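You operate a simulated robot arm through the tools that you are given. There is no shell and no other tool. Be economical: measure what you need, move in short steps, check, and stop when the job is done.

You run a simulated two-armed robot. Do the job below in one go: nothing can be reset, and whatever is moved stays where it is left.

TASK
Carry the drying board from the lower rack tray to the rubber mat and stand the glued slats on it.
Fine: carry it level in both hands; push the tray shut.

The check looks at the end state, three seconds after you hand in, the way a careful person would. Anything else that was tipped, shoved, dropped, spilled or broken makes it a failure.

THE ROBOT
Two 7-joint arms with two-finger parallel grippers on one trunk, on a base that drives. Base frame: it is fixed to the floor where the robot stands at the start and does not move with it; the origin is under the middle of the robot, x ahead of it, y to its left, z up. Units: m, rad, N and s.
The left shoulder is at the start at [0.07, 0.134, 0.876], the right one opposite. With the tool pointing down near the work surface each hand reaches from about 0.1 to 0.64 m from the robot's upright axis, wherever it stands, measured 20 degrees to its own side. Places, roughly: lower rack tray [0.9, -0.1, 0.5]; rubber mat [1.5, 1.5, 0.9]; top of the drying board [0.9, -0.1, 0.5]; glued slats [1.5, 0.75, 1]. Payload 1.57 kg a hand.
Tool frame (each hand has its own): the origin (TCP) lies between the finger pads and is the grasp point; the fingertips stand 0.03 m ahead of it; z points along the fingers, y is the line along which they close. The gripper opens to 0.08 m. The fingers are 0.017 m wide and 0.012 m thick; the gripper's body (0.04 by 0.082 m) begins 0.08 m behind the TCP.
Orientation is that of the tool frame in the base frame, as [roll, pitch, yaw] about the fixed x, y, z axes, in that order (R = Rz(yaw) Ry(pitch) Rx(roll)). With the fingers straight down and closing along the base's y, the tool's x points along the base's -x, its y along +y and its z along -z.

THE INTERFACE
- The arms move only by the tool step_arm. It takes "left_moves", "right_moves" or both (then of equal length, played together; a hand with none holds still); each is a list of rows, each a list of 3 entries, a list of its own where there are three numbers: the shift along the base's x, y, z in cm, then the turn, a rotation vector about the base's x, y, z in rad, then the finger opening in cm, from 0 to 8. In form: [[[x, y, z], [ax, ay, az], gripper], ...]. A call has 1 to 20 rows; each row shifts and turns the commanded pose from where the row before left it. Rows are played at 5 a second. More than 0.05 m and 0.15 rad between two rows, or a gripper value outside its range, and nothing of the call is played. Where a pose cannot be reached the arm comes as near as it can. A force on the tool above 40 N (or 10 N above the force at the start of the call, whichever is more), or a blocked arm, ends the call early, and 0.2 s more pass. Each finger travels about 0.153 m/s and halts on what it meets, pressing with about 22 N; the grip force reading is that of the motor and also rises with nothing between the fingers. The clock runs only during rows and for 0.2 s after the last one: add rows that do not move to give the fingers time. The reply holds the time, the measured pose of the TCP, the force on the tool along the base axes, the opening and the grip force, in the units named above and with some noise.
- Cameras (640 x 400 px; columns grow to the right, rows downward): "scene" is now at [0.13, -0.0079, 1.0912]; the picture's right is [-0.08, -1.00, 0.00], its down [-0.71, 0.06, -0.71] and it looks along [0.70, -0.06, -0.71] (base axes); focal length 269 px, centre (320, 200). "left" rides on the left gripper at [0.072, 0.007, -0.122] in its tool frame; the picture's right is [-0.09, 1.00, 0.00], its down [-0.84, -0.08, -0.54] and it looks along [-0.54, -0.05, 0.84] (tool axes); focal length 238 px, centre (320, 200). "right" rides on the right gripper at [0.072, -0.007, -0.122] in its tool frame; the picture's right is [0.09, 1.00, 0.00], its down [-0.84, 0.08, -0.54] and it looks along [-0.54, 0.05, 0.84] (tool axes); focal length 238 px, centre (320, 200).
- camera(camera): a new picture of that camera. No time passes.
- slide_trunk(by): slides the trunk up (or, below 0, down) by that many m; the arms and the scene camera ride with it, the base frame stays. It gives what a move gives, with no picture.
- base_move(legs): drives the robot by 1 to 6 legs, each [ahead, left, turn to the left] in m, m and rad, along the robot's own axes; the way and the turn of a leg run together, so that a leg with both is an arc; at most 1.5 m and 3.142 rad a leg. The arms and the cameras ride along, it lands a little off, and it stops where it bumps. It gives what a move gives.
- turn_head(pan, tilt): turns the head with the scene camera to pan (to the left, within 1.501 rad either way) and tilt (down, from -0.506 to 1.204), counted from straight ahead of the robot. It gives what a move gives.
- probe_pixels(camera, pixels): for up to 12 pixels [column, row] of the newest picture of that camera ("zoom" is the newest enlarged one), the place [x, y, z] in the base frame of the surface seen there, good to about 0.002 m. No time passes.
- zoom(camera, box): a new picture of the part [left, top, right, bottom] of that camera's present view, enlarged. No time passes.
- job_done(): hands the job in; it is judged then, once.

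Keep the steps short. Do not move on a guess: measure, check each grasp and each placing, and mend mistakes. In all there are 80 turns and 78 pictures (those below and enlarged ones count). Leave the grippers open and the arms clear of the work at the hand-in unless told otherwise, and finish with a single line.

The tools are called as a command line: name --argument value ..., lists and objects as JSON in quotes. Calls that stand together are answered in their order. step_arm: Moves the arms, as the interface text tells. Its arguments: {"type":"object","properties":{"left_moves":{"type":"array","items":{"type":"array"}},"right_moves":{"type":"array","items":{"type":"array"}}},"required":[]} The other tools are called the same way: slide_trunk (by) slides the trunk up or down; base_move (legs) drives the base; turn_head (pan, tilt) turns the head that bears the scene camera; camera (camera) takes a picture; probe_pixels (camera, pixels) gives the place of the surface under pixels of a picture; zoom (camera, box) takes an enlarged picture of a part of a camera's view; job_done () hands the job in.

At the start:

```text
time: 0.0
left_ee_pos: [0.399, 0.1835, 0.722]
left_tool_rot: [3.141, 0.001, -3.141]
left_ft_force: [0.1, -0.4, 0.3]
left_grip_width: 0.08
left_grip_force: 0.1
right_ee_pos: [0.4084, -0.1839, 0.6914]
right_tool_rot: [-3.142, 0.0, -3.141]
right_ft_force: [0.3, 0.3, 0.1]
right_grip_width: 0.0798
right_grip_force: 0.1
trunk travel left (down, up): [-0.45, 0.49]
robot x, y, heading: [-0.001, -0.0026, -0.003]
head pan, tilt: [-0.079, 0.785]
```

scene: 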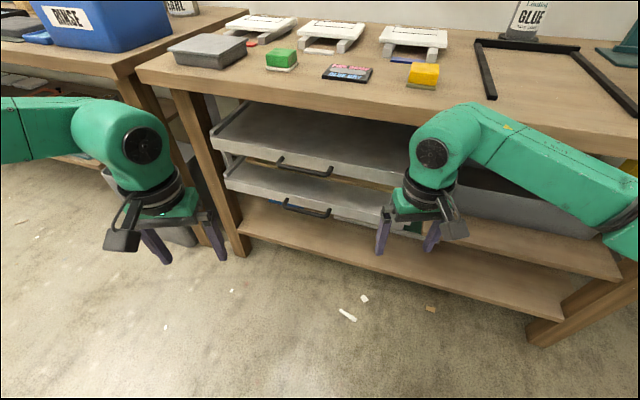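
right: 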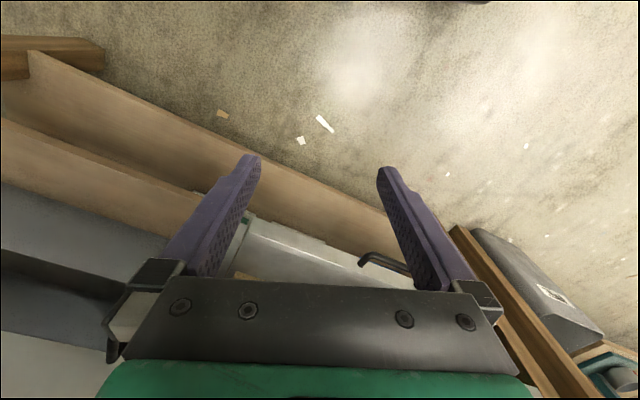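
left: 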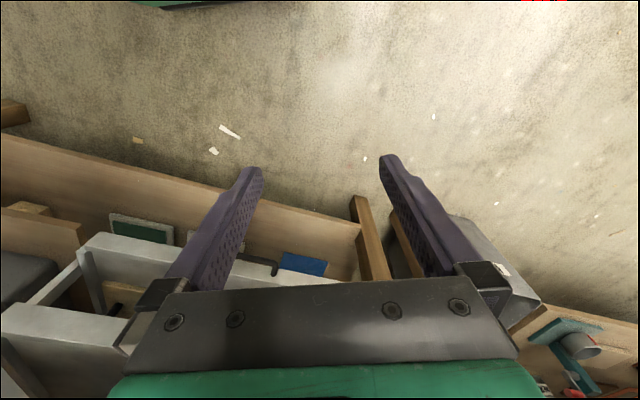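

The bench is ahead with two trays under it. I'll zoom in on the trays and the bench top first, and probe the key points.

zoom --camera "scene" --box '[130, 0, 450, 200]'

zoom --camera "scene" --box '[200, 100, 440, 250]'

probe_pixels --camera "scene" --pixels '[[280, 203], [330, 212], [280, 162], [330, 173], [225, 178], [385, 215], [215, 140], [395, 170], [260, 25], [330, 35], [415, 40], [200, 90]]'

```text
2.00 times, centred on (290, 100) of scene
```

zoom: 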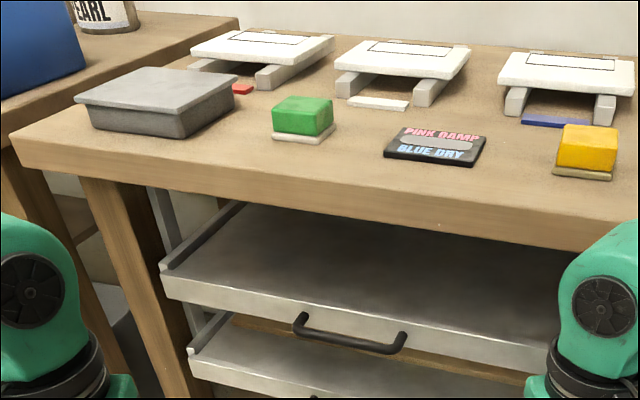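

```text
2.67 times, centred on (320, 175) of scene
```

zoom: 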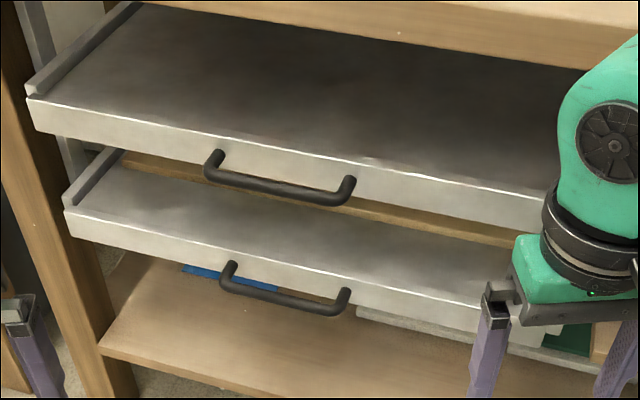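

```text
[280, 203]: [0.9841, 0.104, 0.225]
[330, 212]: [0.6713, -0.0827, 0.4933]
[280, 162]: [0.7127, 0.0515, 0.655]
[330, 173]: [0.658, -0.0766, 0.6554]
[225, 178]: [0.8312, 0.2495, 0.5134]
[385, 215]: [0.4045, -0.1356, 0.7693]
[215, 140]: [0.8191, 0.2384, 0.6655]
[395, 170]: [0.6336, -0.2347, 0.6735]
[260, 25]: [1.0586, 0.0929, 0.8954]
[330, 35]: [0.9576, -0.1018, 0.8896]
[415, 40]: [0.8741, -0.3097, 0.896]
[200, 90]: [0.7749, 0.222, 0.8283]
```

The bench is turned about 0.37 rad clockwise relative to the robot. Next I'll turn the head left to find the mat and the slats.

turn_head --pan 0.55 --tilt 0.3

camera --camera "scene"

```text
time: 1.0
left_ee_pos: [0.3995, 0.1845, 0.7225]
left_tool_rot: [3.141, 0.001, -3.139]
left_ft_force: [-0.6, 0.7, 1.4]
left_grip_width: 0.08
left_grip_force: 0.2
right_ee_pos: [0.4086, -0.1849, 0.6909]
right_tool_rot: [-3.141, 0.0, 3.141]
right_ft_force: [0.9, -0.9, -0.1]
right_grip_width: 0.0799
right_grip_force: 0.1
trunk travel left (down, up): [-0.45, 0.49]
robot x, y, heading: [0.0002, -0.0023, 0.006]
head pan, tilt: [0.55, 0.3]
```

```text
72 pictures are left
```

scene: 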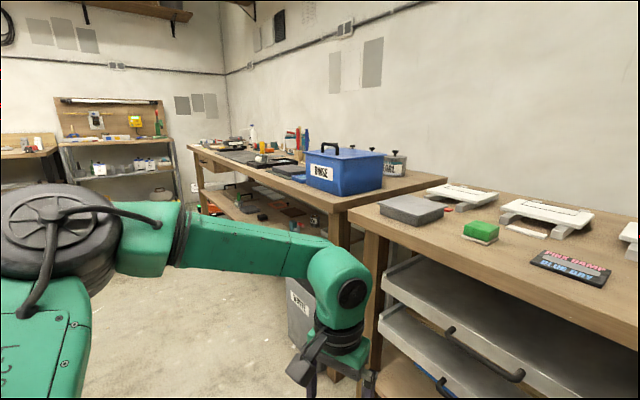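

zoom --camera "scene" --box '[190, 110, 430, 260]'

probe_pixels --camera "zoom" --pixels '[[120, 115], [60, 100], [230, 165], [260, 130], [200, 130], [370, 250], [400, 200], [150, 150], [300, 120], [280, 80], [90, 80], [140, 95]]'

```text
2.67 times, centred on (310, 185) of scene
```

zoom: 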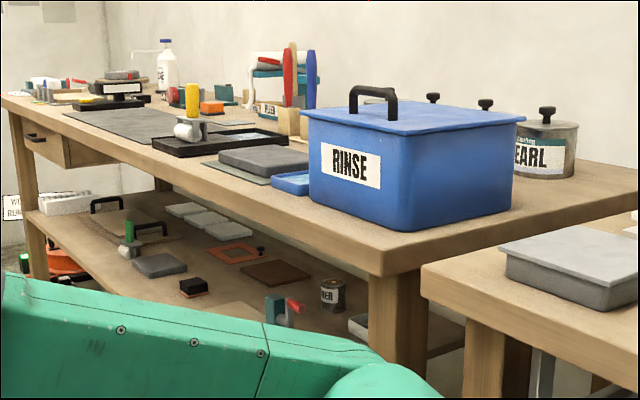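

```text
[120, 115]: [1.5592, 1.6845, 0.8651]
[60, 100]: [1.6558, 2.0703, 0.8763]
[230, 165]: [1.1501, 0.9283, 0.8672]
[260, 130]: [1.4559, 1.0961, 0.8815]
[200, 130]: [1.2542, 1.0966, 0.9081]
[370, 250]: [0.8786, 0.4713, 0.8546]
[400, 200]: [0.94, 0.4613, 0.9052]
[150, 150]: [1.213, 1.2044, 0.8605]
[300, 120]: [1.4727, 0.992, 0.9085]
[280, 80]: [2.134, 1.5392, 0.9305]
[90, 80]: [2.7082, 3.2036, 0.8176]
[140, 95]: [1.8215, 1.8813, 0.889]
```

The mat is the grey sheet near (1.5,1.6). The slats should be behind the blue tub and can't be seen from here. I'll raise the trunk for an overview.

slide_trunk --by 0.45

turn_head --pan 0.6 --tilt 0.45

camera --camera "scene"

zoom --camera "scene" --box '[230, 110, 470, 260]'

```text
refused: 0.45 is not a number from -0.4 to 0.4
```

```text
time: 1.7
left_ee_pos: [0.4001, 0.1837, 0.7223]
left_tool_rot: [3.141, 0.001, -3.139]
left_ft_force: [-0.2, -0.9, -0.9]
left_grip_width: 0.0799
left_grip_force: 0.0
right_ee_pos: [0.4086, -0.1845, 0.6899]
right_tool_rot: [3.141, 0.0, 3.141]
right_ft_force: [-0.6, -0.2, 0.0]
right_grip_width: 0.0798
right_grip_force: 0.1
trunk travel left (down, up): [-0.45, 0.49]
robot x, y, heading: [0.0, 0.0001, 0.001]
head pan, tilt: [0.6, 0.45]
```

```text
70 pictures are left
```

scene: 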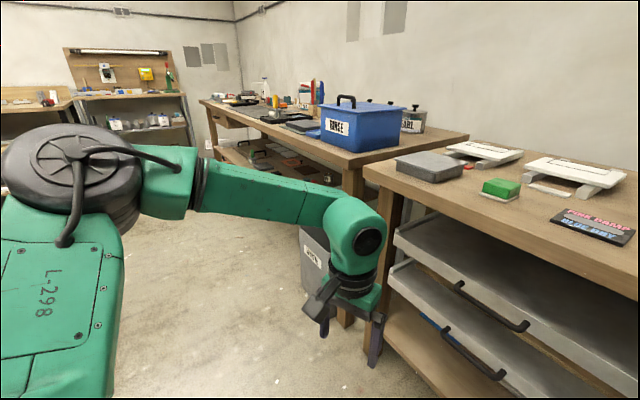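

```text
2.67 times, centred on (350, 185) of scene
```

zoom: 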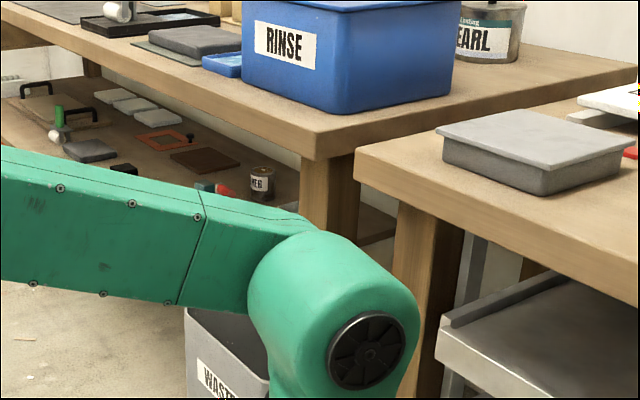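

slide_trunk --by 0.4

camera --camera "scene"

zoom --camera "scene" --box '[200, 130, 460, 290]'

```text
time: 5.5
left_ee_pos: [0.4005, 0.1833, 1.1225]
left_tool_rot: [-3.141, -0.001, -3.139]
left_ft_force: [0.2, -0.8, 0.1]
left_grip_width: 0.0802
left_grip_force: 0.1
right_ee_pos: [0.4086, -0.1843, 1.0904]
right_tool_rot: [-3.141, 0.0, 3.141]
right_ft_force: [-0.3, 0.6, 0.1]
right_grip_width: 0.0801
right_grip_force: 0.2
trunk travel left (down, up): [-0.85, 0.09]
robot x, y, heading: [-0.0004, -0.001, 0.002]
head pan, tilt: [0.6, 0.45]
```

```text
68 pictures are left
```

scene: 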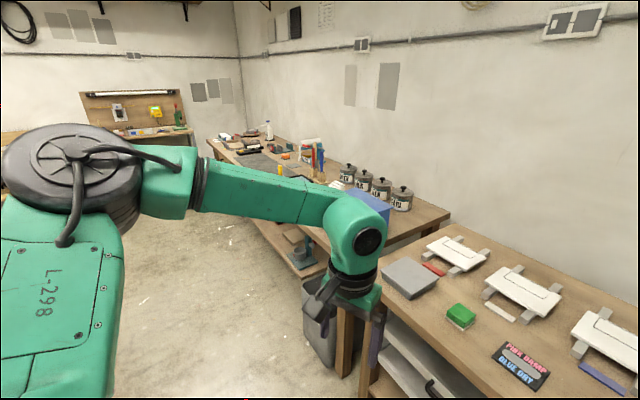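

```text
2.46 times, centred on (330, 210) of scene
```

zoom: 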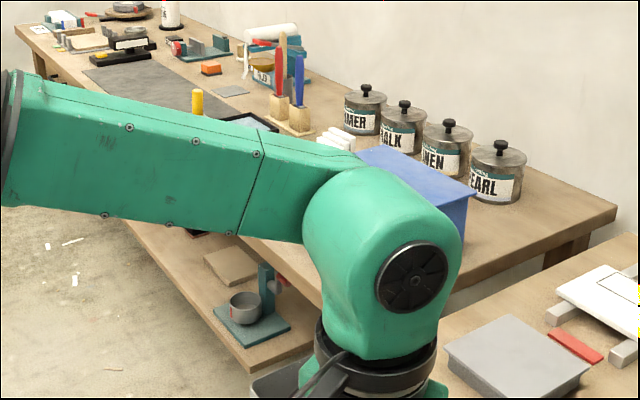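

White slats appear at zoom (338,140). I'll probe those and the second bench's edges.

probe_pixels --camera "zoom" --pixels '[[336, 132], [330, 145], [345, 143], [100, 73], [210, 125], [310, 280], [612, 205], [22, 28], [240, 80], [200, 92], [290, 120], [365, 130]]'

zoom --camera "scene" --box '[300, 160, 380, 210]'

```text
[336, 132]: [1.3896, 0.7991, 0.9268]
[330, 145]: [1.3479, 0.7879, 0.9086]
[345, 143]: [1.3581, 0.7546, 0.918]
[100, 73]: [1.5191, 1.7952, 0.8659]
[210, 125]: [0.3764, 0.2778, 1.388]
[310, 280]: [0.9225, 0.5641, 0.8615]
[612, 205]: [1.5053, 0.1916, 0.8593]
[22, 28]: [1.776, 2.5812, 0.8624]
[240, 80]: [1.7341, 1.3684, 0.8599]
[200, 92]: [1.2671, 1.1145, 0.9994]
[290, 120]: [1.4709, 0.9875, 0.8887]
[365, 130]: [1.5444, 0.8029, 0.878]
```

```text
8.00 times, centred on (340, 185) of scene
```

zoom: 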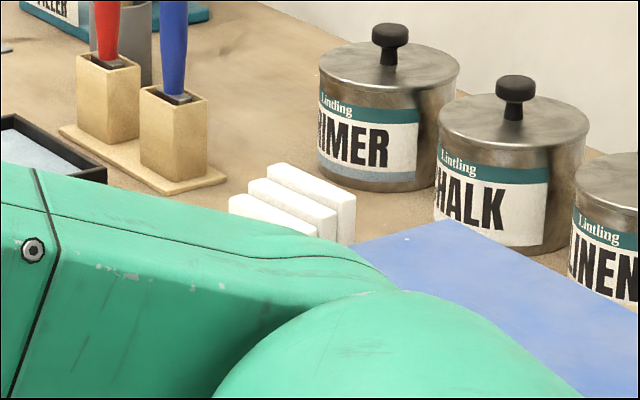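

The slats stand near (1.37,0.78,0.92). Now to the tray: lower the trunk, square up to bench A (heading −0.375), sidestep left by 0.22, and look.

base_move --legs '[[0, 0, -0.377], [0, 0.22, 0]]'

slide_trunk --by -0.4

turn_head --pan 0 --tilt 0.8

camera --camera "scene"

```text
time: 8.4
left_ee_pos: [0.5193, 0.2263, 1.1238]
left_tool_rot: [3.141, 0.002, 2.766]
left_ft_force: [0.8, -0.8, 0.7]
left_grip_width: 0.0798
left_grip_force: 0.0
right_ee_pos: [0.3921, -0.1191, 1.0904]
right_tool_rot: [3.139, -0.001, 2.764]
right_ft_force: [-1.0, -0.2, 0.4]
right_grip_width: 0.0798
right_grip_force: 0.0
trunk travel left (down, up): [-0.85, 0.09]
robot x, y, heading: [0.0833, 0.2105, -0.378]
head pan, tilt: [0.6, 0.45]
```

```text
time: 12.2
left_ee_pos: [0.52, 0.2293, 0.7231]
left_tool_rot: [-3.142, 0.001, 2.766]
left_ft_force: [-0.1, 0.0, 0.8]
left_grip_width: 0.0799
left_grip_force: 0.2
right_ee_pos: [0.3939, -0.1177, 0.6909]
right_tool_rot: [3.141, -0.001, 2.763]
right_ft_force: [0.6, -0.6, -0.3]
right_grip_width: 0.0797
right_grip_force: 0.1
trunk travel left (down, up): [-0.45, 0.49]
robot x, y, heading: [0.0827, 0.2095, -0.372]
head pan, tilt: [0.6, 0.45]
```

```text
time: 13.2
left_ee_pos: [0.52, 0.228, 0.7222]
left_tool_rot: [-3.142, 0.0, 2.765]
left_ft_force: [0.6, -0.4, -0.1]
left_grip_width: 0.0801
left_grip_force: 0.0
right_ee_pos: [0.3938, -0.1175, 0.6912]
right_tool_rot: [3.141, 0.0, 2.763]
right_ft_force: [-0.8, 1.1, -0.1]
right_grip_width: 0.0803
right_grip_force: 0.1
trunk travel left (down, up): [-0.45, 0.49]
robot x, y, heading: [0.0799, 0.2046, -0.376]
head pan, tilt: [0.0, 0.799]
```

```text
65 pictures are left
```

scene: 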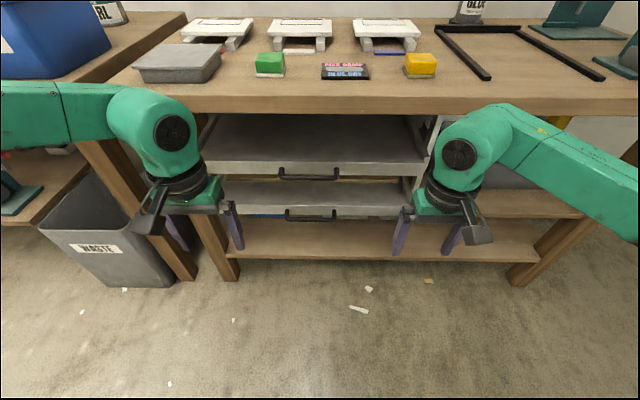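

Squared up. Zoom on the trays for handle measurements.

zoom --camera "scene" --box '[230, 110, 430, 235]'

probe_pixels --camera "zoom" --pixels '[[180, 336], [260, 342], [330, 342], [185, 328], [50, 300], [540, 300], [400, 300], [260, 215], [158, 188], [255, 204], [340, 260], [130, 342]]'

```text
3.20 times, centred on (330, 172) of scene
```

zoom: 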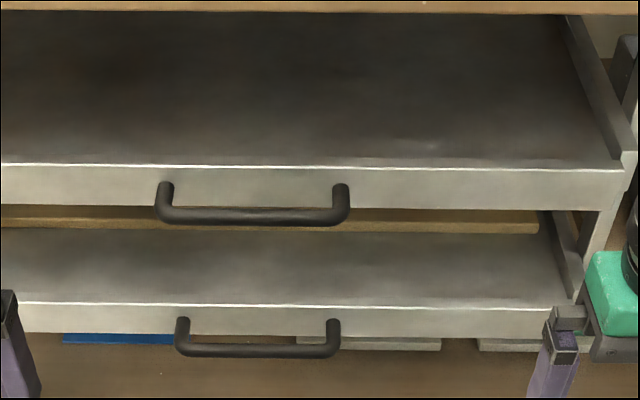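

```text
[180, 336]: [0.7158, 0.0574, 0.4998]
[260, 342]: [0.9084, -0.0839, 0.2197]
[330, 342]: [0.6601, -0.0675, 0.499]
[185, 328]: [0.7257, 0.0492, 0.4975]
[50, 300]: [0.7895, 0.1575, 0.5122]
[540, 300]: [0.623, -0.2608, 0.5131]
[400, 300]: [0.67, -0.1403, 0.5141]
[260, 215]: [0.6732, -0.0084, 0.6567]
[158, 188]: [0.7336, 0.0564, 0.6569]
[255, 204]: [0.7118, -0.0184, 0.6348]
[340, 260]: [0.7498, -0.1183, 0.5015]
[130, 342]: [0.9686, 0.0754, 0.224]
```

probe_pixels --camera "zoom" --pixels '[[220, 350], [260, 350], [300, 350], [260, 347], [260, 354], [200, 354], [332, 325], [184, 322]]'

```text
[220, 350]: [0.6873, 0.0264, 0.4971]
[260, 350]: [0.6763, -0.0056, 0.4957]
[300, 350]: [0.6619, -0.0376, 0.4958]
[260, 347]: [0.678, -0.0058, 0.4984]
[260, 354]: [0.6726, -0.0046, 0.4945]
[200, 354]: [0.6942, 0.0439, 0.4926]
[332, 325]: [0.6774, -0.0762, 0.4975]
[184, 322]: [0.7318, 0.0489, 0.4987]
```

The handle bar is at about (0.678,−0.006,0.4925), 0.043 m in front of the tray. I'll bring the right hand in front of it, pointing horizontally into the bench and closing vertically. The left hand moves aside at the same time.

step_arm --right_moves '[[[1.265, 0.996, -1.327], [-0.1047, -0.0451, 0.0806], 6], [[1.265, 0.996, -1.327], [-0.1047, -0.0451, 0.0806], 6], [[1.265, 0.996, -1.327], [-0.1047, -0.0451, 0.0806], 6], [[1.265, 0.996, -1.327], [-0.1047, -0.0451, 0.0806], 6], [[1.265, 0.996, -1.327], [-0.1047, -0.0451, 0.0806], 6], [[1.265, 0.996, -1.327], [-0.1047, -0.0451, 0.0806], 6], [[1.265, 0.996, -1.327], [-0.1047, -0.0451, 0.0806], 6], [[1.265, 0.996, -1.327], [-0.1047, -0.0451, 0.0806], 6], [[1.265, 0.996, -1.327], [-0.1047, -0.0451, 0.0806], 6], [[1.265, 0.996, -1.327], [-0.1047, -0.0451, 0.0806], 6], [[1.265, 0.996, -1.327], [-0.1047, -0.0451, 0.0806], 6], [[1.265, 0.996, -1.327], [-0.1047, -0.0451, 0.0806], 6], [[1.265, 0.996, -1.327], [-0.1047, -0.0451, 0.0806], 6], [[1.265, 0.996, -1.327], [-0.1047, -0.0451, 0.0806], 6], [[1.265, 0.996, -1.327], [-0.1047, -0.0451, 0.0806], 6], [[0, 0, 0], [0, 0, 0], 6]]' --left_moves '[[[0.74, 1.86, 0], [0, 0, 0], 8], [[0.74, 1.86, 0], [0, 0, 0], 8], [[0.74, 1.86, 0], [0, 0, 0], 8], [[0.74, 1.86, 0], [0, 0, 0], 8], [[0.74, 1.86, 0], [0, 0, 0], 8], [[0, 0, 0], [0, 0, 0], 8], [[0, 0, 0], [0, 0, 0], 8], [[0, 0, 0], [0, 0, 0], 8], [[0, 0, 0], [0, 0, 0], 8], [[0, 0, 0], [0, 0, 0], 8], [[0, 0, 0], [0, 0, 0], 8], [[0, 0, 0], [0, 0, 0], 8], [[0, 0, 0], [0, 0, 0], 8], [[0, 0, 0], [0, 0, 0], 8], [[0, 0, 0], [0, 0, 0], 8], [[0, 0, 0], [0, 0, 0], 8]]'

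camera --camera "scene"

camera --camera "right"

```text
time: 16.6
left_ee_pos: [0.558, 0.3214, 0.7214]
left_tool_rot: [-3.141, -0.002, 2.768]
left_ft_force: [-0.5, 0.9, 0.7]
left_grip_width: 0.0802
left_grip_force: 0.0
right_ee_pos: [0.578, 0.0568, 0.5616]
right_tool_rot: [-1.59, -0.001, -1.961]
right_ft_force: [-0.6, 0.3, -0.7]
right_grip_width: 0.0598
right_grip_force: 0.1
right hand out of reach, approached as far as the arm can: row 14, 15
trunk travel left (down, up): [-0.45, 0.49]
robot x, y, heading: [0.0813, 0.1999, -0.379]
head pan, tilt: [0.0, 0.799]
```

```text
63 pictures are left
```

scene: 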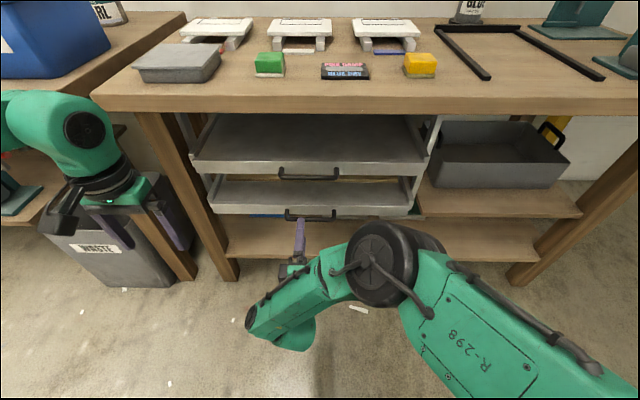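

```text
62 pictures are left
```

right: 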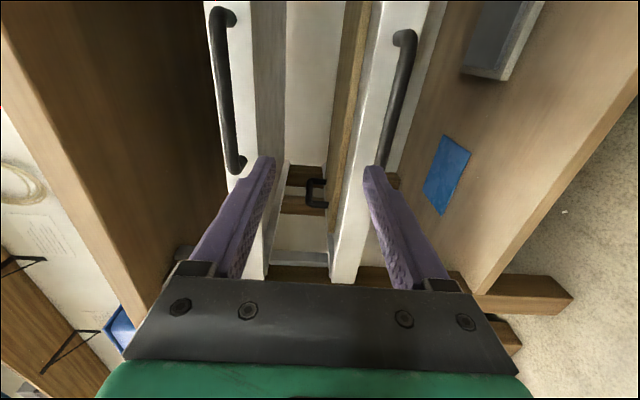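

Orientation is right, but z is 0.069 too high because of the reach limit. I'll lower the trunk by that much.

slide_trunk --by -0.1

step_arm --right_moves '[[[0, 0, 0], [0, 0, 0], 6]]'

```text
time: 17.9
left_ee_pos: [0.5568, 0.3222, 0.6223]
left_tool_rot: [3.141, 0.0, 2.767]
left_ft_force: [-0.2, -0.1, 0.7]
left_grip_width: 0.08
left_grip_force: 0.1
right_ee_pos: [0.5769, 0.0559, 0.4618]
right_tool_rot: [-1.591, -0.001, -1.962]
right_ft_force: [-0.4, 0.0, 0.4]
right_grip_width: 0.06
right_grip_force: 0.1
trunk travel left (down, up): [-0.35, 0.59]
robot x, y, heading: [0.0841, 0.2026, -0.375]
head pan, tilt: [0.0, 0.799]
```

```text
time: 18.4
left_ee_pos: [0.5579, 0.3233, 0.6226]
left_tool_rot: [3.141, -0.002, 2.765]
left_ft_force: [-0.3, 0.1, 1.1]
left_grip_width: 0.0802
left_grip_force: 0.1
right_ee_pos: [0.579, 0.0559, 0.4602]
right_tool_rot: [-1.59, -0.002, -1.96]
right_ft_force: [0.1, 0.2, 0.1]
right_grip_width: 0.0598
right_grip_force: 0.0
trunk travel left (down, up): [-0.35, 0.59]
robot x, y, heading: [0.0823, 0.2018, -0.377]
head pan, tilt: [0.0, 0.799]
```

step_arm --right_moves '[[[-0.37, -0.93, 1.6], [0, 0, 0], 6], [[-0.37, -0.93, 1.6], [0, 0, 0], 6], [[2.5, -1.0, 0], [0, 0, 0], 6], [[2.5, -1.0, 0], [0, 0, 0], 6], [[2.5, -1.0, 0], [0, 0, 0], 6], [[2.5, -1.0, 0], [0, 0, 0], 6], [[0, 0, 0], [0, 0, 0], 6]]'

camera --camera "right"

```text
time: 19.9
left_ee_pos: [0.5577, 0.3227, 0.6231]
left_tool_rot: [3.141, 0.0, 2.766]
left_ft_force: [-0.1, -0.7, 0.0]
left_grip_width: 0.08
left_grip_force: 0.1
right_ee_pos: [0.6698, 0.0004, 0.4987]
right_tool_rot: [-1.598, -0.001, -1.968]
right_ft_force: [-0.5, 0.3, 0.9]
right_grip_width: 0.06
right_grip_force: 0.0
right hand out of reach, approached as far as the arm can: row 6
trunk travel left (down, up): [-0.35, 0.59]
robot x, y, heading: [0.0835, 0.2017, -0.375]
head pan, tilt: [0.0, 0.799]
```

```text
61 pictures are left
```

right: 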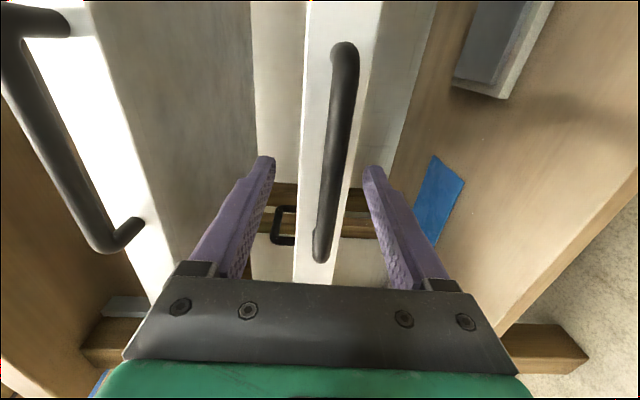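

u = 0.622, straddling the bar, but the hand is 6 mm high. I'll trim the trunk down 6 mm and then close.

slide_trunk --by -0.006

step_arm --right_moves '[[[0, 0, 0], [0, 0, 0], 3], [[0, 0, 0], [0, 0, 0], 1.5], [[0, 0, 0], [0, 0, 0], 0], [[0, 0, 0], [0, 0, 0], 0], [[0, 0, 0], [0, 0, 0], 0]]'

```text
time: 20.5
left_ee_pos: [0.5577, 0.3219, 0.6173]
left_tool_rot: [-3.141, -0.001, 2.766]
left_ft_force: [-0.8, 0.8, 0.2]
left_grip_width: 0.0802
left_grip_force: 0.0
right_ee_pos: [0.671, 0.0016, 0.4923]
right_tool_rot: [-1.596, -0.002, -1.967]
right_ft_force: [0.3, 0.4, -1.1]
right_grip_width: 0.0602
right_grip_force: 0.1
trunk travel left (down, up): [-0.344, 0.596]
robot x, y, heading: [0.0819, 0.2049, -0.377]
head pan, tilt: [0.0, 0.799]
```

```text
time: 21.7
left_ee_pos: [0.5574, 0.3211, 0.6154]
left_tool_rot: [3.142, 0.0, 2.767]
left_ft_force: [-0.8, -0.2, 0.1]
left_grip_width: 0.08
left_grip_force: 0.1
right_ee_pos: [0.6705, 0.0001, 0.4906]
right_tool_rot: [-1.599, -0.002, -1.966]
right_ft_force: [-2.5, 0.9, -5.3]
right_grip_width: 0.0135
right_grip_force: 30.1
trunk travel left (down, up): [-0.344, 0.596]
robot x, y, heading: [0.0777, 0.2043, -0.377]
head pan, tilt: [0.0, 0.799]
```

Gripped the bar (opening 13.5 mm). Pull by backing the base 0.15 m, then check.

base_move --legs '[[-0.15, 0, 0]]'

camera --camera "scene"

```text
time: 23.1
left_ee_pos: [0.4186, 0.3783, 0.6144]
left_tool_rot: [-3.14, -0.003, 2.766]
left_ft_force: [-0.6, 0.1, -0.2]
left_grip_width: 0.0799
left_grip_force: 0.1
right_ee_pos: [0.533, 0.0587, 0.4908]
right_tool_rot: [-1.6, -0.002, -1.962]
right_ft_force: [8.0, 16.6, -6.6]
right_grip_width: 0.0137
right_grip_force: 30.4
trunk travel left (down, up): [-0.344, 0.596]
robot x, y, heading: [-0.0573, 0.2638, -0.379]
head pan, tilt: [0.0, 0.799]
```

```text
60 pictures are left
```

scene: 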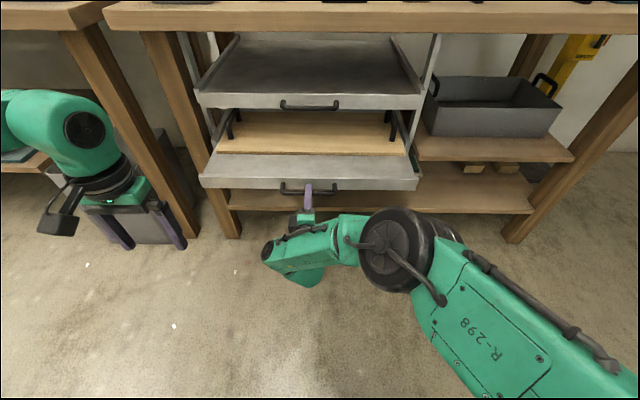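

The tray slid and the wooden board with two black end handles shows. Pull another 0.15 m.

base_move --legs '[[-0.16, 0, 0]]'

camera --camera "scene"

zoom --camera "scene" --box '[180, 70, 440, 230]'

```text
time: 24.5
left_ee_pos: [0.2707, 0.4372, 0.6165]
left_tool_rot: [-3.138, 0.0, 2.767]
left_ft_force: [0.3, 0.0, -0.7]
left_grip_width: 0.0798
left_grip_force: 0.1
right_ee_pos: [0.3838, 0.1196, 0.491]
right_tool_rot: [-1.597, -0.002, -1.957]
right_ft_force: [4.7, 12.6, -4.1]
right_grip_width: 0.0139
right_grip_force: 30.5
trunk travel left (down, up): [-0.344, 0.596]
robot x, y, heading: [-0.2046, 0.3203, -0.374]
head pan, tilt: [0.0, 0.799]
```

```text
59 pictures are left
```

scene: 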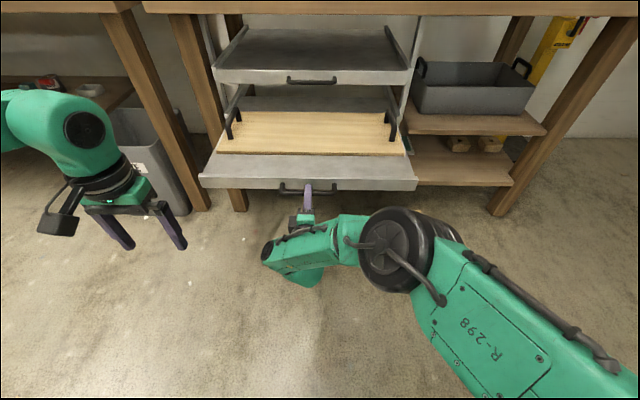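

```text
2.46 times, centred on (310, 150) of scene
```

zoom: 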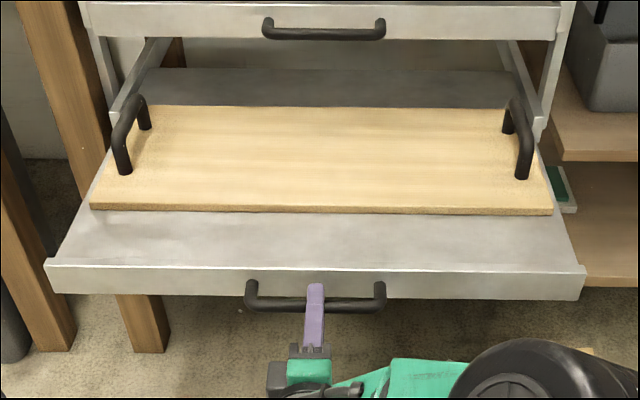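

Now the whole board is nearly exposed. Measure its handles, edges, the upper tray's front and the tray sides.

probe_pixels --camera "zoom" --pixels '[[140, 98], [122, 130], [126, 168], [144, 125], [517, 100], [527, 135], [521, 172], [508, 128], [95, 205], [550, 211], [165, 105], [324, 34]]'

probe_pixels --camera "zoom" --pixels '[[130, 110], [522, 115], [320, 20], [300, 8], [50, 262], [580, 268], [300, 240], [120, 105], [530, 100], [320, 160], [315, 267], [535, 120]]'

```text
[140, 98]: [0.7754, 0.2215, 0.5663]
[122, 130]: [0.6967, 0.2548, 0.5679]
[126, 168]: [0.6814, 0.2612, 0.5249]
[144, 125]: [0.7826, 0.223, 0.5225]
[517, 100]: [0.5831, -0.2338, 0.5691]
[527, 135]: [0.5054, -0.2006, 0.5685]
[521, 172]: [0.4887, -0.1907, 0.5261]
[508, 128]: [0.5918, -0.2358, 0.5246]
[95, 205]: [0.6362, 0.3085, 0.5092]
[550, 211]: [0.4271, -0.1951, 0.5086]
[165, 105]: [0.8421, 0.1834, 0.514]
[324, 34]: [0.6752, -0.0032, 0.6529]
```

```text
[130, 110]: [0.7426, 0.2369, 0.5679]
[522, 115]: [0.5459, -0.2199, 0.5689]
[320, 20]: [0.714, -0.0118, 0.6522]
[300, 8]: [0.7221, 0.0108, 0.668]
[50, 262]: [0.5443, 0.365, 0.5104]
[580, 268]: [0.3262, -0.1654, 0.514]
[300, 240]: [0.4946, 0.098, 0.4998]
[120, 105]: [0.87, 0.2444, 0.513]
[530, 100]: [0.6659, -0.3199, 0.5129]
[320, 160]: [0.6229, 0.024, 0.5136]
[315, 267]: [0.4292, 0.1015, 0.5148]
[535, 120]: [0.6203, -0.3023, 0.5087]
```

The board's back edge (u≈0.714) is still under the upper tray front (u≈0.675). I'll pull gently 6 cm more for clearance.

base_move --legs '[[-0.06, 0, 0]]'

zoom --camera "scene" --box '[180, 70, 440, 230]'

probe_pixels --camera "zoom" --pixels '[[315, 262], [320, 150], [320, 75]]'

```text
time: 25.4
left_ee_pos: [0.2149, 0.4585, 0.6163]
left_tool_rot: [-3.14, -0.001, 2.768]
left_ft_force: [-0.3, -0.2, 0.3]
left_grip_width: 0.0799
left_grip_force: 0.1
right_ee_pos: [0.3291, 0.1422, 0.4914]
right_tool_rot: [-1.6, -0.005, -1.953]
right_ft_force: [2.6, 8.1, -2.7]
right_grip_width: 0.0138
right_grip_force: 30.5
trunk travel left (down, up): [-0.344, 0.596]
robot x, y, heading: [-0.2619, 0.3414, -0.375]
head pan, tilt: [0.0, 0.799]
```

```text
2.46 times, centred on (310, 150) of scene
```

zoom: 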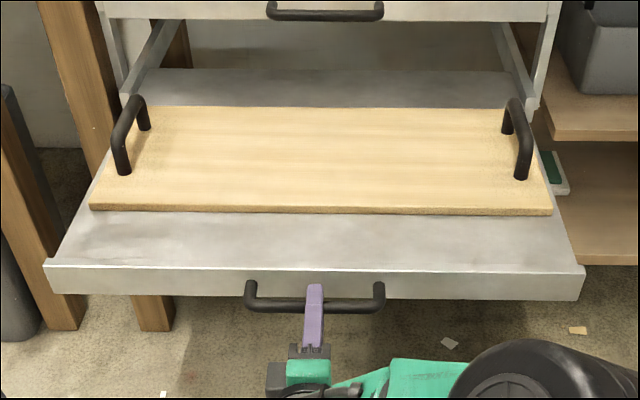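

```text
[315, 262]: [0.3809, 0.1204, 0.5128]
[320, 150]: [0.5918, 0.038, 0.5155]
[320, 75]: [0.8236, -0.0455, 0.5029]
```

The board is now clear of the upper tray. Release the handle, withdraw straight back, and re-point the hand downward.

step_arm --right_moves '[[[0, 0, 0], [0, 0, 0], 6], [[0, 0, 0], [0, 0, 0], 6], [[-3.72, 1.48, 0], [0, 0, 0], 6], [[-3.72, 1.48, 0], [0, 0, 0], 6], [[-3.72, 1.48, 0], [0, 0, 0], 6]]'

step_arm --right_moves '[[[-1.085, -1.103, 1.333], [0.1047, 0.0451, -0.0806], 6], [[-1.085, -1.103, 1.333], [0.1047, 0.0451, -0.0806], 6], [[-1.085, -1.103, 1.333], [0.1047, 0.0451, -0.0806], 6], [[-1.085, -1.103, 1.333], [0.1047, 0.0451, -0.0806], 6], [[-1.085, -1.103, 1.333], [0.1047, 0.0451, -0.0806], 6], [[-1.085, -1.103, 1.333], [0.1047, 0.0451, -0.0806], 6], [[-1.085, -1.103, 1.333], [0.1047, 0.0451, -0.0806], 6], [[-1.085, -1.103, 1.333], [0.1047, 0.0451, -0.0806], 6], [[-1.085, -1.103, 1.333], [0.1047, 0.0451, -0.0806], 6], [[-1.085, -1.103, 1.333], [0.1047, 0.0451, -0.0806], 6], [[-1.085, -1.103, 1.333], [0.1047, 0.0451, -0.0806], 6], [[-1.085, -1.103, 1.333], [0.1047, 0.0451, -0.0806], 6], [[-1.085, -1.103, 1.333], [0.1047, 0.0451, -0.0806], 6], [[-1.085, -1.103, 1.333], [0.1047, 0.0451, -0.0806], 6], [[-1.085, -1.103, 1.333], [0.1047, 0.0451, -0.0806], 6], [[0, 0, 0], [0, 0, 0], 8]]'

slide_trunk --by 0.2

turn_head --pan 0 --tilt 1.0

camera --camera "scene"

```text
time: 26.6
left_ee_pos: [0.2144, 0.4601, 0.6163]
left_tool_rot: [-3.14, -0.001, 2.769]
left_ft_force: [0.6, 0.2, 0.2]
left_grip_width: 0.0798
left_grip_force: 0.1
right_ee_pos: [0.2178, 0.1869, 0.4919]
right_tool_rot: [-1.597, -0.002, -1.954]
right_ft_force: [0.3, 0.3, 1.0]
right_grip_width: 0.06
right_grip_force: 0.0
trunk travel left (down, up): [-0.344, 0.596]
robot x, y, heading: [-0.2606, 0.3414, -0.378]
head pan, tilt: [0.0, 0.799]
```

```text
time: 30.1
left_ee_pos: [0.214, 0.4586, 0.616]
left_tool_rot: [-3.141, 0.001, 2.768]
left_ft_force: [-0.1, 0.5, 0.0]
left_grip_width: 0.0799
left_grip_force: 0.0
right_ee_pos: [0.0547, 0.021, 0.6914]
right_tool_rot: [3.111, -0.005, 2.763]
right_ft_force: [-0.5, 0.5, 0.5]
right_grip_width: 0.08
right_grip_force: 0.0
trunk travel left (down, up): [-0.344, 0.596]
robot x, y, heading: [-0.2572, 0.3424, -0.373]
head pan, tilt: [0.0, 0.799]
```

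```text
time: 32.2
left_ee_pos: [0.2149, 0.458, 0.8169]
left_tool_rot: [3.14, -0.001, 2.767]
left_ft_force: [0.0, 1.1, -0.8]
left_grip_width: 0.08
left_grip_force: 0.0
right_ee_pos: [0.0556, 0.0212, 0.8906]
right_tool_rot: [3.112, -0.002, 2.763]
right_ft_force: [-0.1, -0.3, 0.2]
right_grip_width: 0.0799
right_grip_force: 0.0
trunk travel left (down, up): [-0.544, 0.396]
robot x, y, heading: [-0.2589, 0.3407, -0.37]
head pan, tilt: [0.0, 0.799]
```

```text
time: 33.0
left_ee_pos: [0.215, 0.46, 0.8166]
left_tool_rot: [3.141, 0.0, 2.768]
left_ft_force: [-0.1, 0.2, -0.3]
left_grip_width: 0.0801
left_grip_force: 0.0
right_ee_pos: [0.055, 0.0216, 0.8902]
right_tool_rot: [3.113, -0.003, 2.765]
right_ft_force: [0.0, 0.3, -0.6]
right_grip_width: 0.08
right_grip_force: 0.0
trunk travel left (down, up): [-0.544, 0.396]
robot x, y, heading: [-0.2644, 0.3412, -0.374]
head pan, tilt: [0.0, 1.0]
```

```text
56 pictures are left
```

scene: 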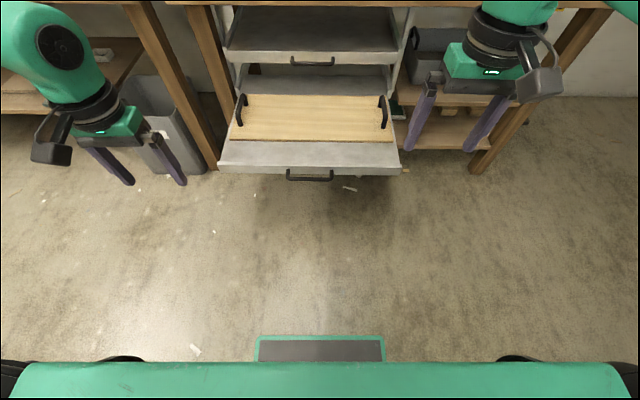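

I can see my own body at the bottom (row 362). Probe its extents and the board handles again.

zoom --camera "scene" --box '[205, 50, 415, 190]'

probe_pixels --camera "scene" --pixels '[[320, 340], [320, 366], [320, 395], [120, 360], [600, 372], [30, 372], [310, 177], [222, 165], [400, 172]]'

```text
2.86 times, centred on (310, 120) of scene
```

zoom: 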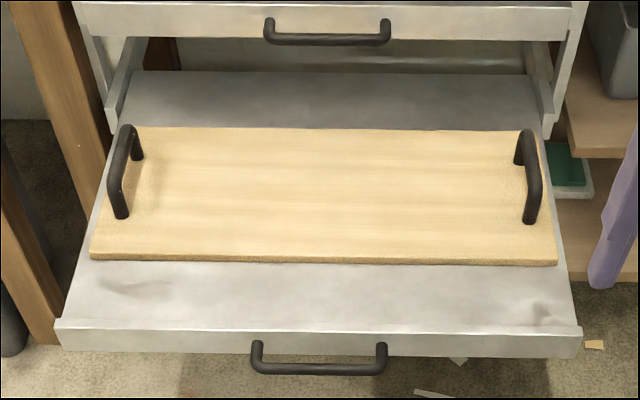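

```text
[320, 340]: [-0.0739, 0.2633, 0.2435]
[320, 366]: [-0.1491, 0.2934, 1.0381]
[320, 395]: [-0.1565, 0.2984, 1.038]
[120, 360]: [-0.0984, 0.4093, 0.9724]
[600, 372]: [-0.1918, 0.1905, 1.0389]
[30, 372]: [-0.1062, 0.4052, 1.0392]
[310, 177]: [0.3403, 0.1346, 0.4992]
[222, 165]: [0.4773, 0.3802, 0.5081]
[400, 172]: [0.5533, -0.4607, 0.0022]
```

probe_pixels --camera "zoom" --pixels '[[126, 132], [113, 175], [119, 152], [525, 136], [536, 178], [530, 155], [121, 205], [529, 212], [94, 255], [555, 262], [542, 150], [104, 150]]'

```text
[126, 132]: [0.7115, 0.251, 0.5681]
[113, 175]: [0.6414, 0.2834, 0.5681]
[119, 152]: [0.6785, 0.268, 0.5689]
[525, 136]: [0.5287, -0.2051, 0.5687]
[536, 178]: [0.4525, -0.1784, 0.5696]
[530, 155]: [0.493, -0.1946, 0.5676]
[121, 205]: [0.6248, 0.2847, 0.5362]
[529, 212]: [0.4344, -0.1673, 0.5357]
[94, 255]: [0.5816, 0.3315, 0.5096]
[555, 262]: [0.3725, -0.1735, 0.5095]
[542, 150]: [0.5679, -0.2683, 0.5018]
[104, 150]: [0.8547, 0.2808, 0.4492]
```

Base front is 0.20 ahead of the axis and low (z 0.24), so it passes under the tray. Drive to 0.54 m behind the handle line.

base_move --legs '[[0.358, 0.032, -0.011]]'

camera --camera "scene"

```text
time: 35.3
left_ee_pos: [0.5619, 0.3495, 0.816]
left_tool_rot: [3.141, 0.0, 2.757]
left_ft_force: [-0.2, -0.2, -0.2]
left_grip_width: 0.0801
left_grip_force: 0.1
right_ee_pos: [0.3965, -0.0869, 0.8903]
right_tool_rot: [3.114, -0.003, 2.753]
right_ft_force: [0.5, 0.2, -0.3]
right_grip_width: 0.08
right_grip_force: 0.1
trunk travel left (down, up): [-0.544, 0.396]
robot x, y, heading: [0.0817, 0.239, -0.387]
head pan, tilt: [0.0, 1.0]
```

```text
54 pictures are left
```

scene: 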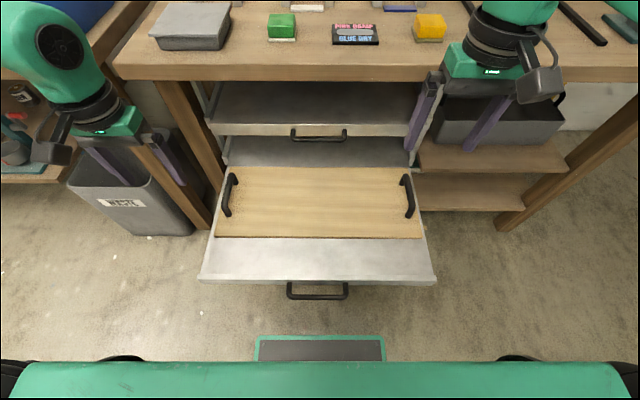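

Robot is exactly where wanted. Re-measure the handle bars from here.

zoom --camera "scene" --box '[195, 150, 445, 305]'

probe_pixels --camera "zoom" --pixels '[[95, 64], [80, 110], [71, 150], [543, 68], [553, 115], [558, 155], [88, 85], [549, 90]]'

```text
2.56 times, centred on (320, 228) of scene
```

zoom: 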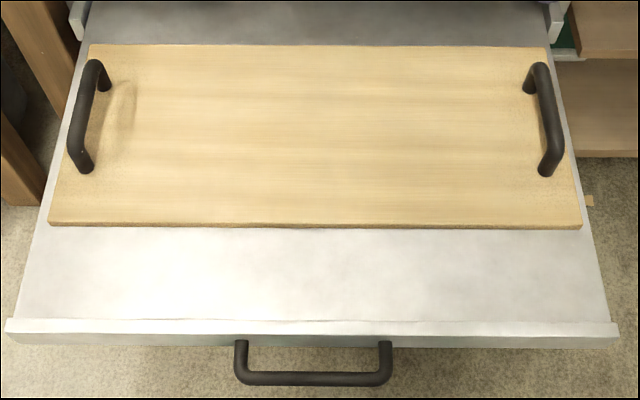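

```text
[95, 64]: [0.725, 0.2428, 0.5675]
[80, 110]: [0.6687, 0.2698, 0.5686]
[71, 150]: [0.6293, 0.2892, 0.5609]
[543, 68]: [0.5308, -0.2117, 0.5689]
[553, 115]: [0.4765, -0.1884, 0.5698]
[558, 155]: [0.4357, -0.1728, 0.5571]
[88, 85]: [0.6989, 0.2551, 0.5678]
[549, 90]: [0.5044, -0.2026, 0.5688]
```

step_arm --left_moves '[[[1.464, -1.056, -1.95], [0, 0, 0], 5], [[1.464, -1.056, -1.95], [0, 0, 0], 5], [[1.464, -1.056, -1.95], [0, 0, 0], 5], [[1.464, -1.056, -1.95], [0, 0, 0], 5], [[1.464, -1.056, -1.95], [0, 0, 0], 5], [[1.464, -1.056, -1.95], [0, 0, 0], 5], [[1.464, -1.056, -1.95], [0, 0, 0], 5], [[1.464, -1.056, -1.95], [0, 0, 0], 5], [[0, 0, 0], [0, 0, 0], 5]]' --right_moves '[[[1.119, -1.326, -2.875], [-0.027, 0.0107, 0], 5], [[1.119, -1.326, -2.875], [0, 0, 0], 5], [[1.119, -1.326, -2.875], [0, 0, 0], 5], [[1.119, -1.326, -2.875], [0, 0, 0], 5], [[1.119, -1.326, -2.875], [0, 0, 0], 5], [[1.119, -1.326, -2.875], [0, 0, 0], 5], [[1.119, -1.326, -2.875], [0, 0, 0], 5], [[1.119, -1.326, -2.875], [0, 0, 0], 5], [[0, 0, 0], [0, 0, 0], 5]]'

camera --camera "left"

camera --camera "right"

camera --camera "scene"

```text
time: 37.3
left_ee_pos: [0.6603, 0.2783, 0.6802]
left_tool_rot: [-3.141, 0.0, 2.755]
left_ft_force: [0.9, -0.4, -1.1]
left_grip_width: 0.05
left_grip_force: 0.0
left hand out of reach, approached as far as the arm can: row 7, 8
right_ee_pos: [0.4875, -0.193, 0.6584]
right_tool_rot: [3.142, -0.002, 2.754]
right_ft_force: [-0.6, 1.4, 0.2]
right_grip_width: 0.0498
right_grip_force: 0.1
trunk travel left (down, up): [-0.544, 0.396]
robot x, y, heading: [0.0838, 0.2372, -0.388]
head pan, tilt: [0.0, 1.0]
```

```text
52 pictures are left
```

left: 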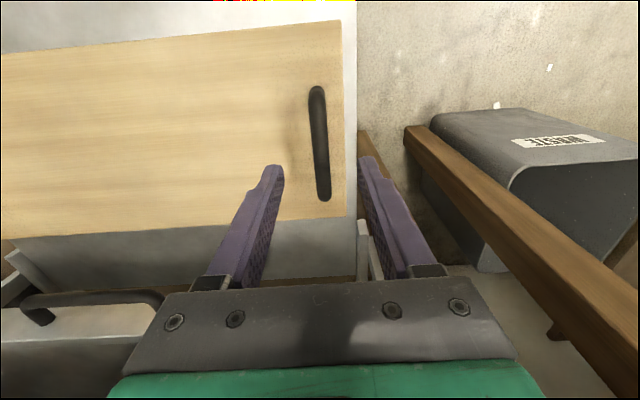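

```text
51 pictures are left
```

right: 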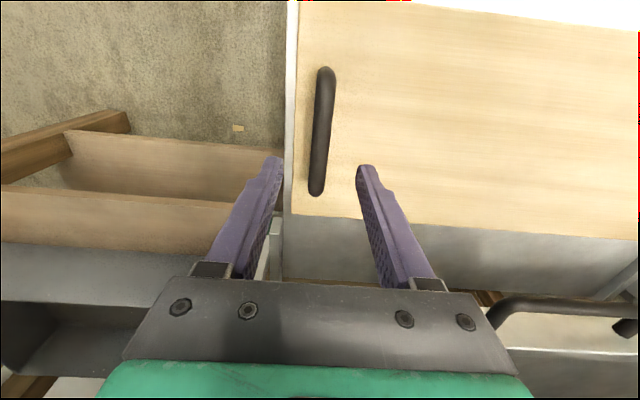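

```text
50 pictures are left
```

scene: 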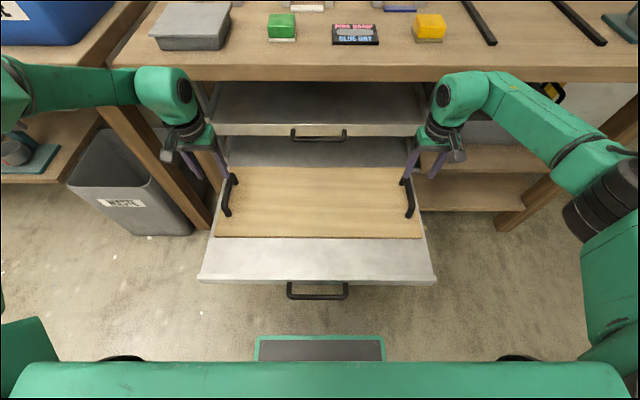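

The left hand stopped 2.3 cm short at its reach limit. I'll move the base 5 cm ahead (clear under and in front of the tray), then re-trim.

base_move --legs '[[0.05, 0, 0]]'

```text
time: 38.2
left_ee_pos: [0.7066, 0.259, 0.6802]
left_tool_rot: [3.141, 0.0, 2.757]
left_ft_force: [-0.5, -0.6, -0.6]
left_grip_width: 0.0501
left_grip_force: 0.0
right_ee_pos: [0.5335, -0.2123, 0.6583]
right_tool_rot: [3.141, -0.002, 2.752]
right_ft_force: [1.5, -1.5, 0.4]
right_grip_width: 0.0497
right_grip_force: 0.1
trunk travel left (down, up): [-0.544, 0.396]
robot x, y, heading: [0.1298, 0.2172, -0.385]
head pan, tilt: [0.0, 1.0]
```

step_arm --left_moves '[[[-1.38, 0.3, 0], [0, 0, 0], 5], [[-1.38, 0.3, 0], [0, 0, 0], 5], [[0, 0, -2.0], [0, 0, 0], 5], [[0, 0, -2.0], [0, 0, 0], 5], [[0, 0, -2.0], [0, 0, 0], 5], [[0, 0, 0], [0, 0, 0], 5]]' --right_moves '[[[-2.37, 0.96, 0], [0, 0, 0], 5], [[-2.37, 0.96, 0], [0, 0, 0], 5], [[0, 0, -1.3], [0, 0, 0], 5], [[0, 0, -1.3], [0, 0, 0], 5], [[0, 0, -1.3], [0, 0, 0], 5], [[0, 0, 0], [0, 0, 0], 5]]'

camera --camera "left"

camera --camera "right"

```text
time: 39.6
left_ee_pos: [0.6705, 0.2735, 0.6308]
left_tool_rot: [3.141, 0.001, 2.757]
left_ft_force: [0.0, -0.6, 0.0]
left_grip_width: 0.0499
left_grip_force: 0.0
left hand out of reach, approached as far as the arm can: row 5
right_ee_pos: [0.4859, -0.1927, 0.621]
right_tool_rot: [3.141, -0.003, 2.752]
right_ft_force: [0.7, 0.5, 0.4]
right_grip_width: 0.05
right_grip_force: 0.1
trunk travel left (down, up): [-0.544, 0.396]
robot x, y, heading: [0.1347, 0.2201, -0.389]
head pan, tilt: [0.0, 1.0]
```

```text
49 pictures are left
```

left: 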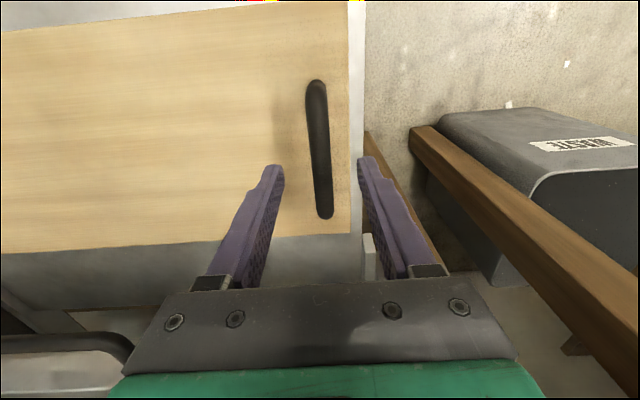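

```text
48 pictures are left
```

right: 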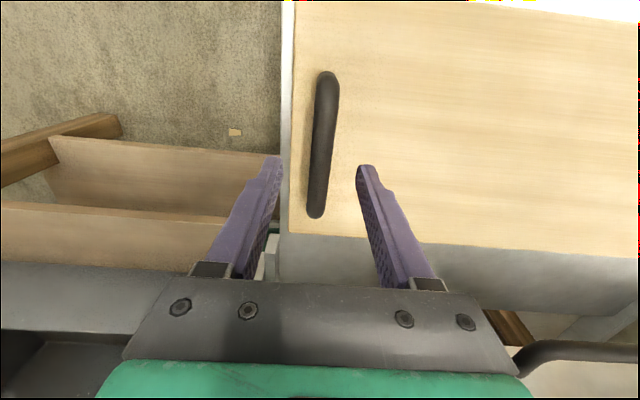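

Laterally centred, and the left arm's limit is downward reach. Lowering the trunk 6.2 cm brings both hands down straddling the bars.

slide_trunk --by -0.062

step_arm --left_moves '[[[0.85, -0.85, -0.6], [0, 0, 0], 5], [[0, 0, 0], [0, 0, 0], 5]]' --right_moves '[[[0, 0, 0.2], [0, 0, 0], 5], [[0, 0, 0], [0, 0, 0], 5]]'

camera --camera "left"

camera --camera "right"

```text
time: 40.6
left_ee_pos: [0.6711, 0.2732, 0.5678]
left_tool_rot: [3.141, 0.001, 2.757]
left_ft_force: [0.7, 0.0, -0.2]
left_grip_width: 0.0502
left_grip_force: 0.0
right_ee_pos: [0.4861, -0.1927, 0.5597]
right_tool_rot: [3.141, -0.003, 2.754]
right_ft_force: [0.9, 0.9, 0.2]
right_grip_width: 0.0499
right_grip_force: 0.1
trunk travel left (down, up): [-0.482, 0.458]
robot x, y, heading: [0.13, 0.2186, -0.386]
head pan, tilt: [0.0, 1.0]
```

```text
time: 41.2
left_ee_pos: [0.6735, 0.2706, 0.5701]
left_tool_rot: [-3.14, 0.003, 2.759]
left_ft_force: [-0.5, 0.4, 0.3]
left_grip_width: 0.0499
left_grip_force: 0.1
left hand out of reach, approached as far as the arm can: row 1
right_ee_pos: [0.4859, -0.1933, 0.5612]
right_tool_rot: [-3.141, -0.003, 2.752]
right_ft_force: [-0.7, 0.0, -0.3]
right_grip_width: 0.0501
right_grip_force: 0.0
trunk travel left (down, up): [-0.482, 0.458]
robot x, y, heading: [0.1324, 0.2183, -0.386]
head pan, tilt: [0.0, 1.0]
```

```text
47 pictures are left
```

left: 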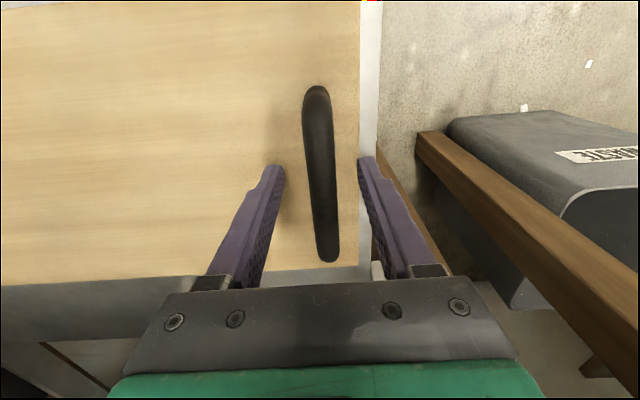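

```text
46 pictures are left
```

right: 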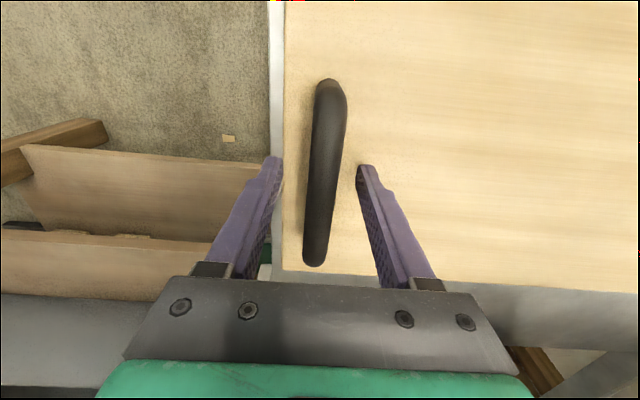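

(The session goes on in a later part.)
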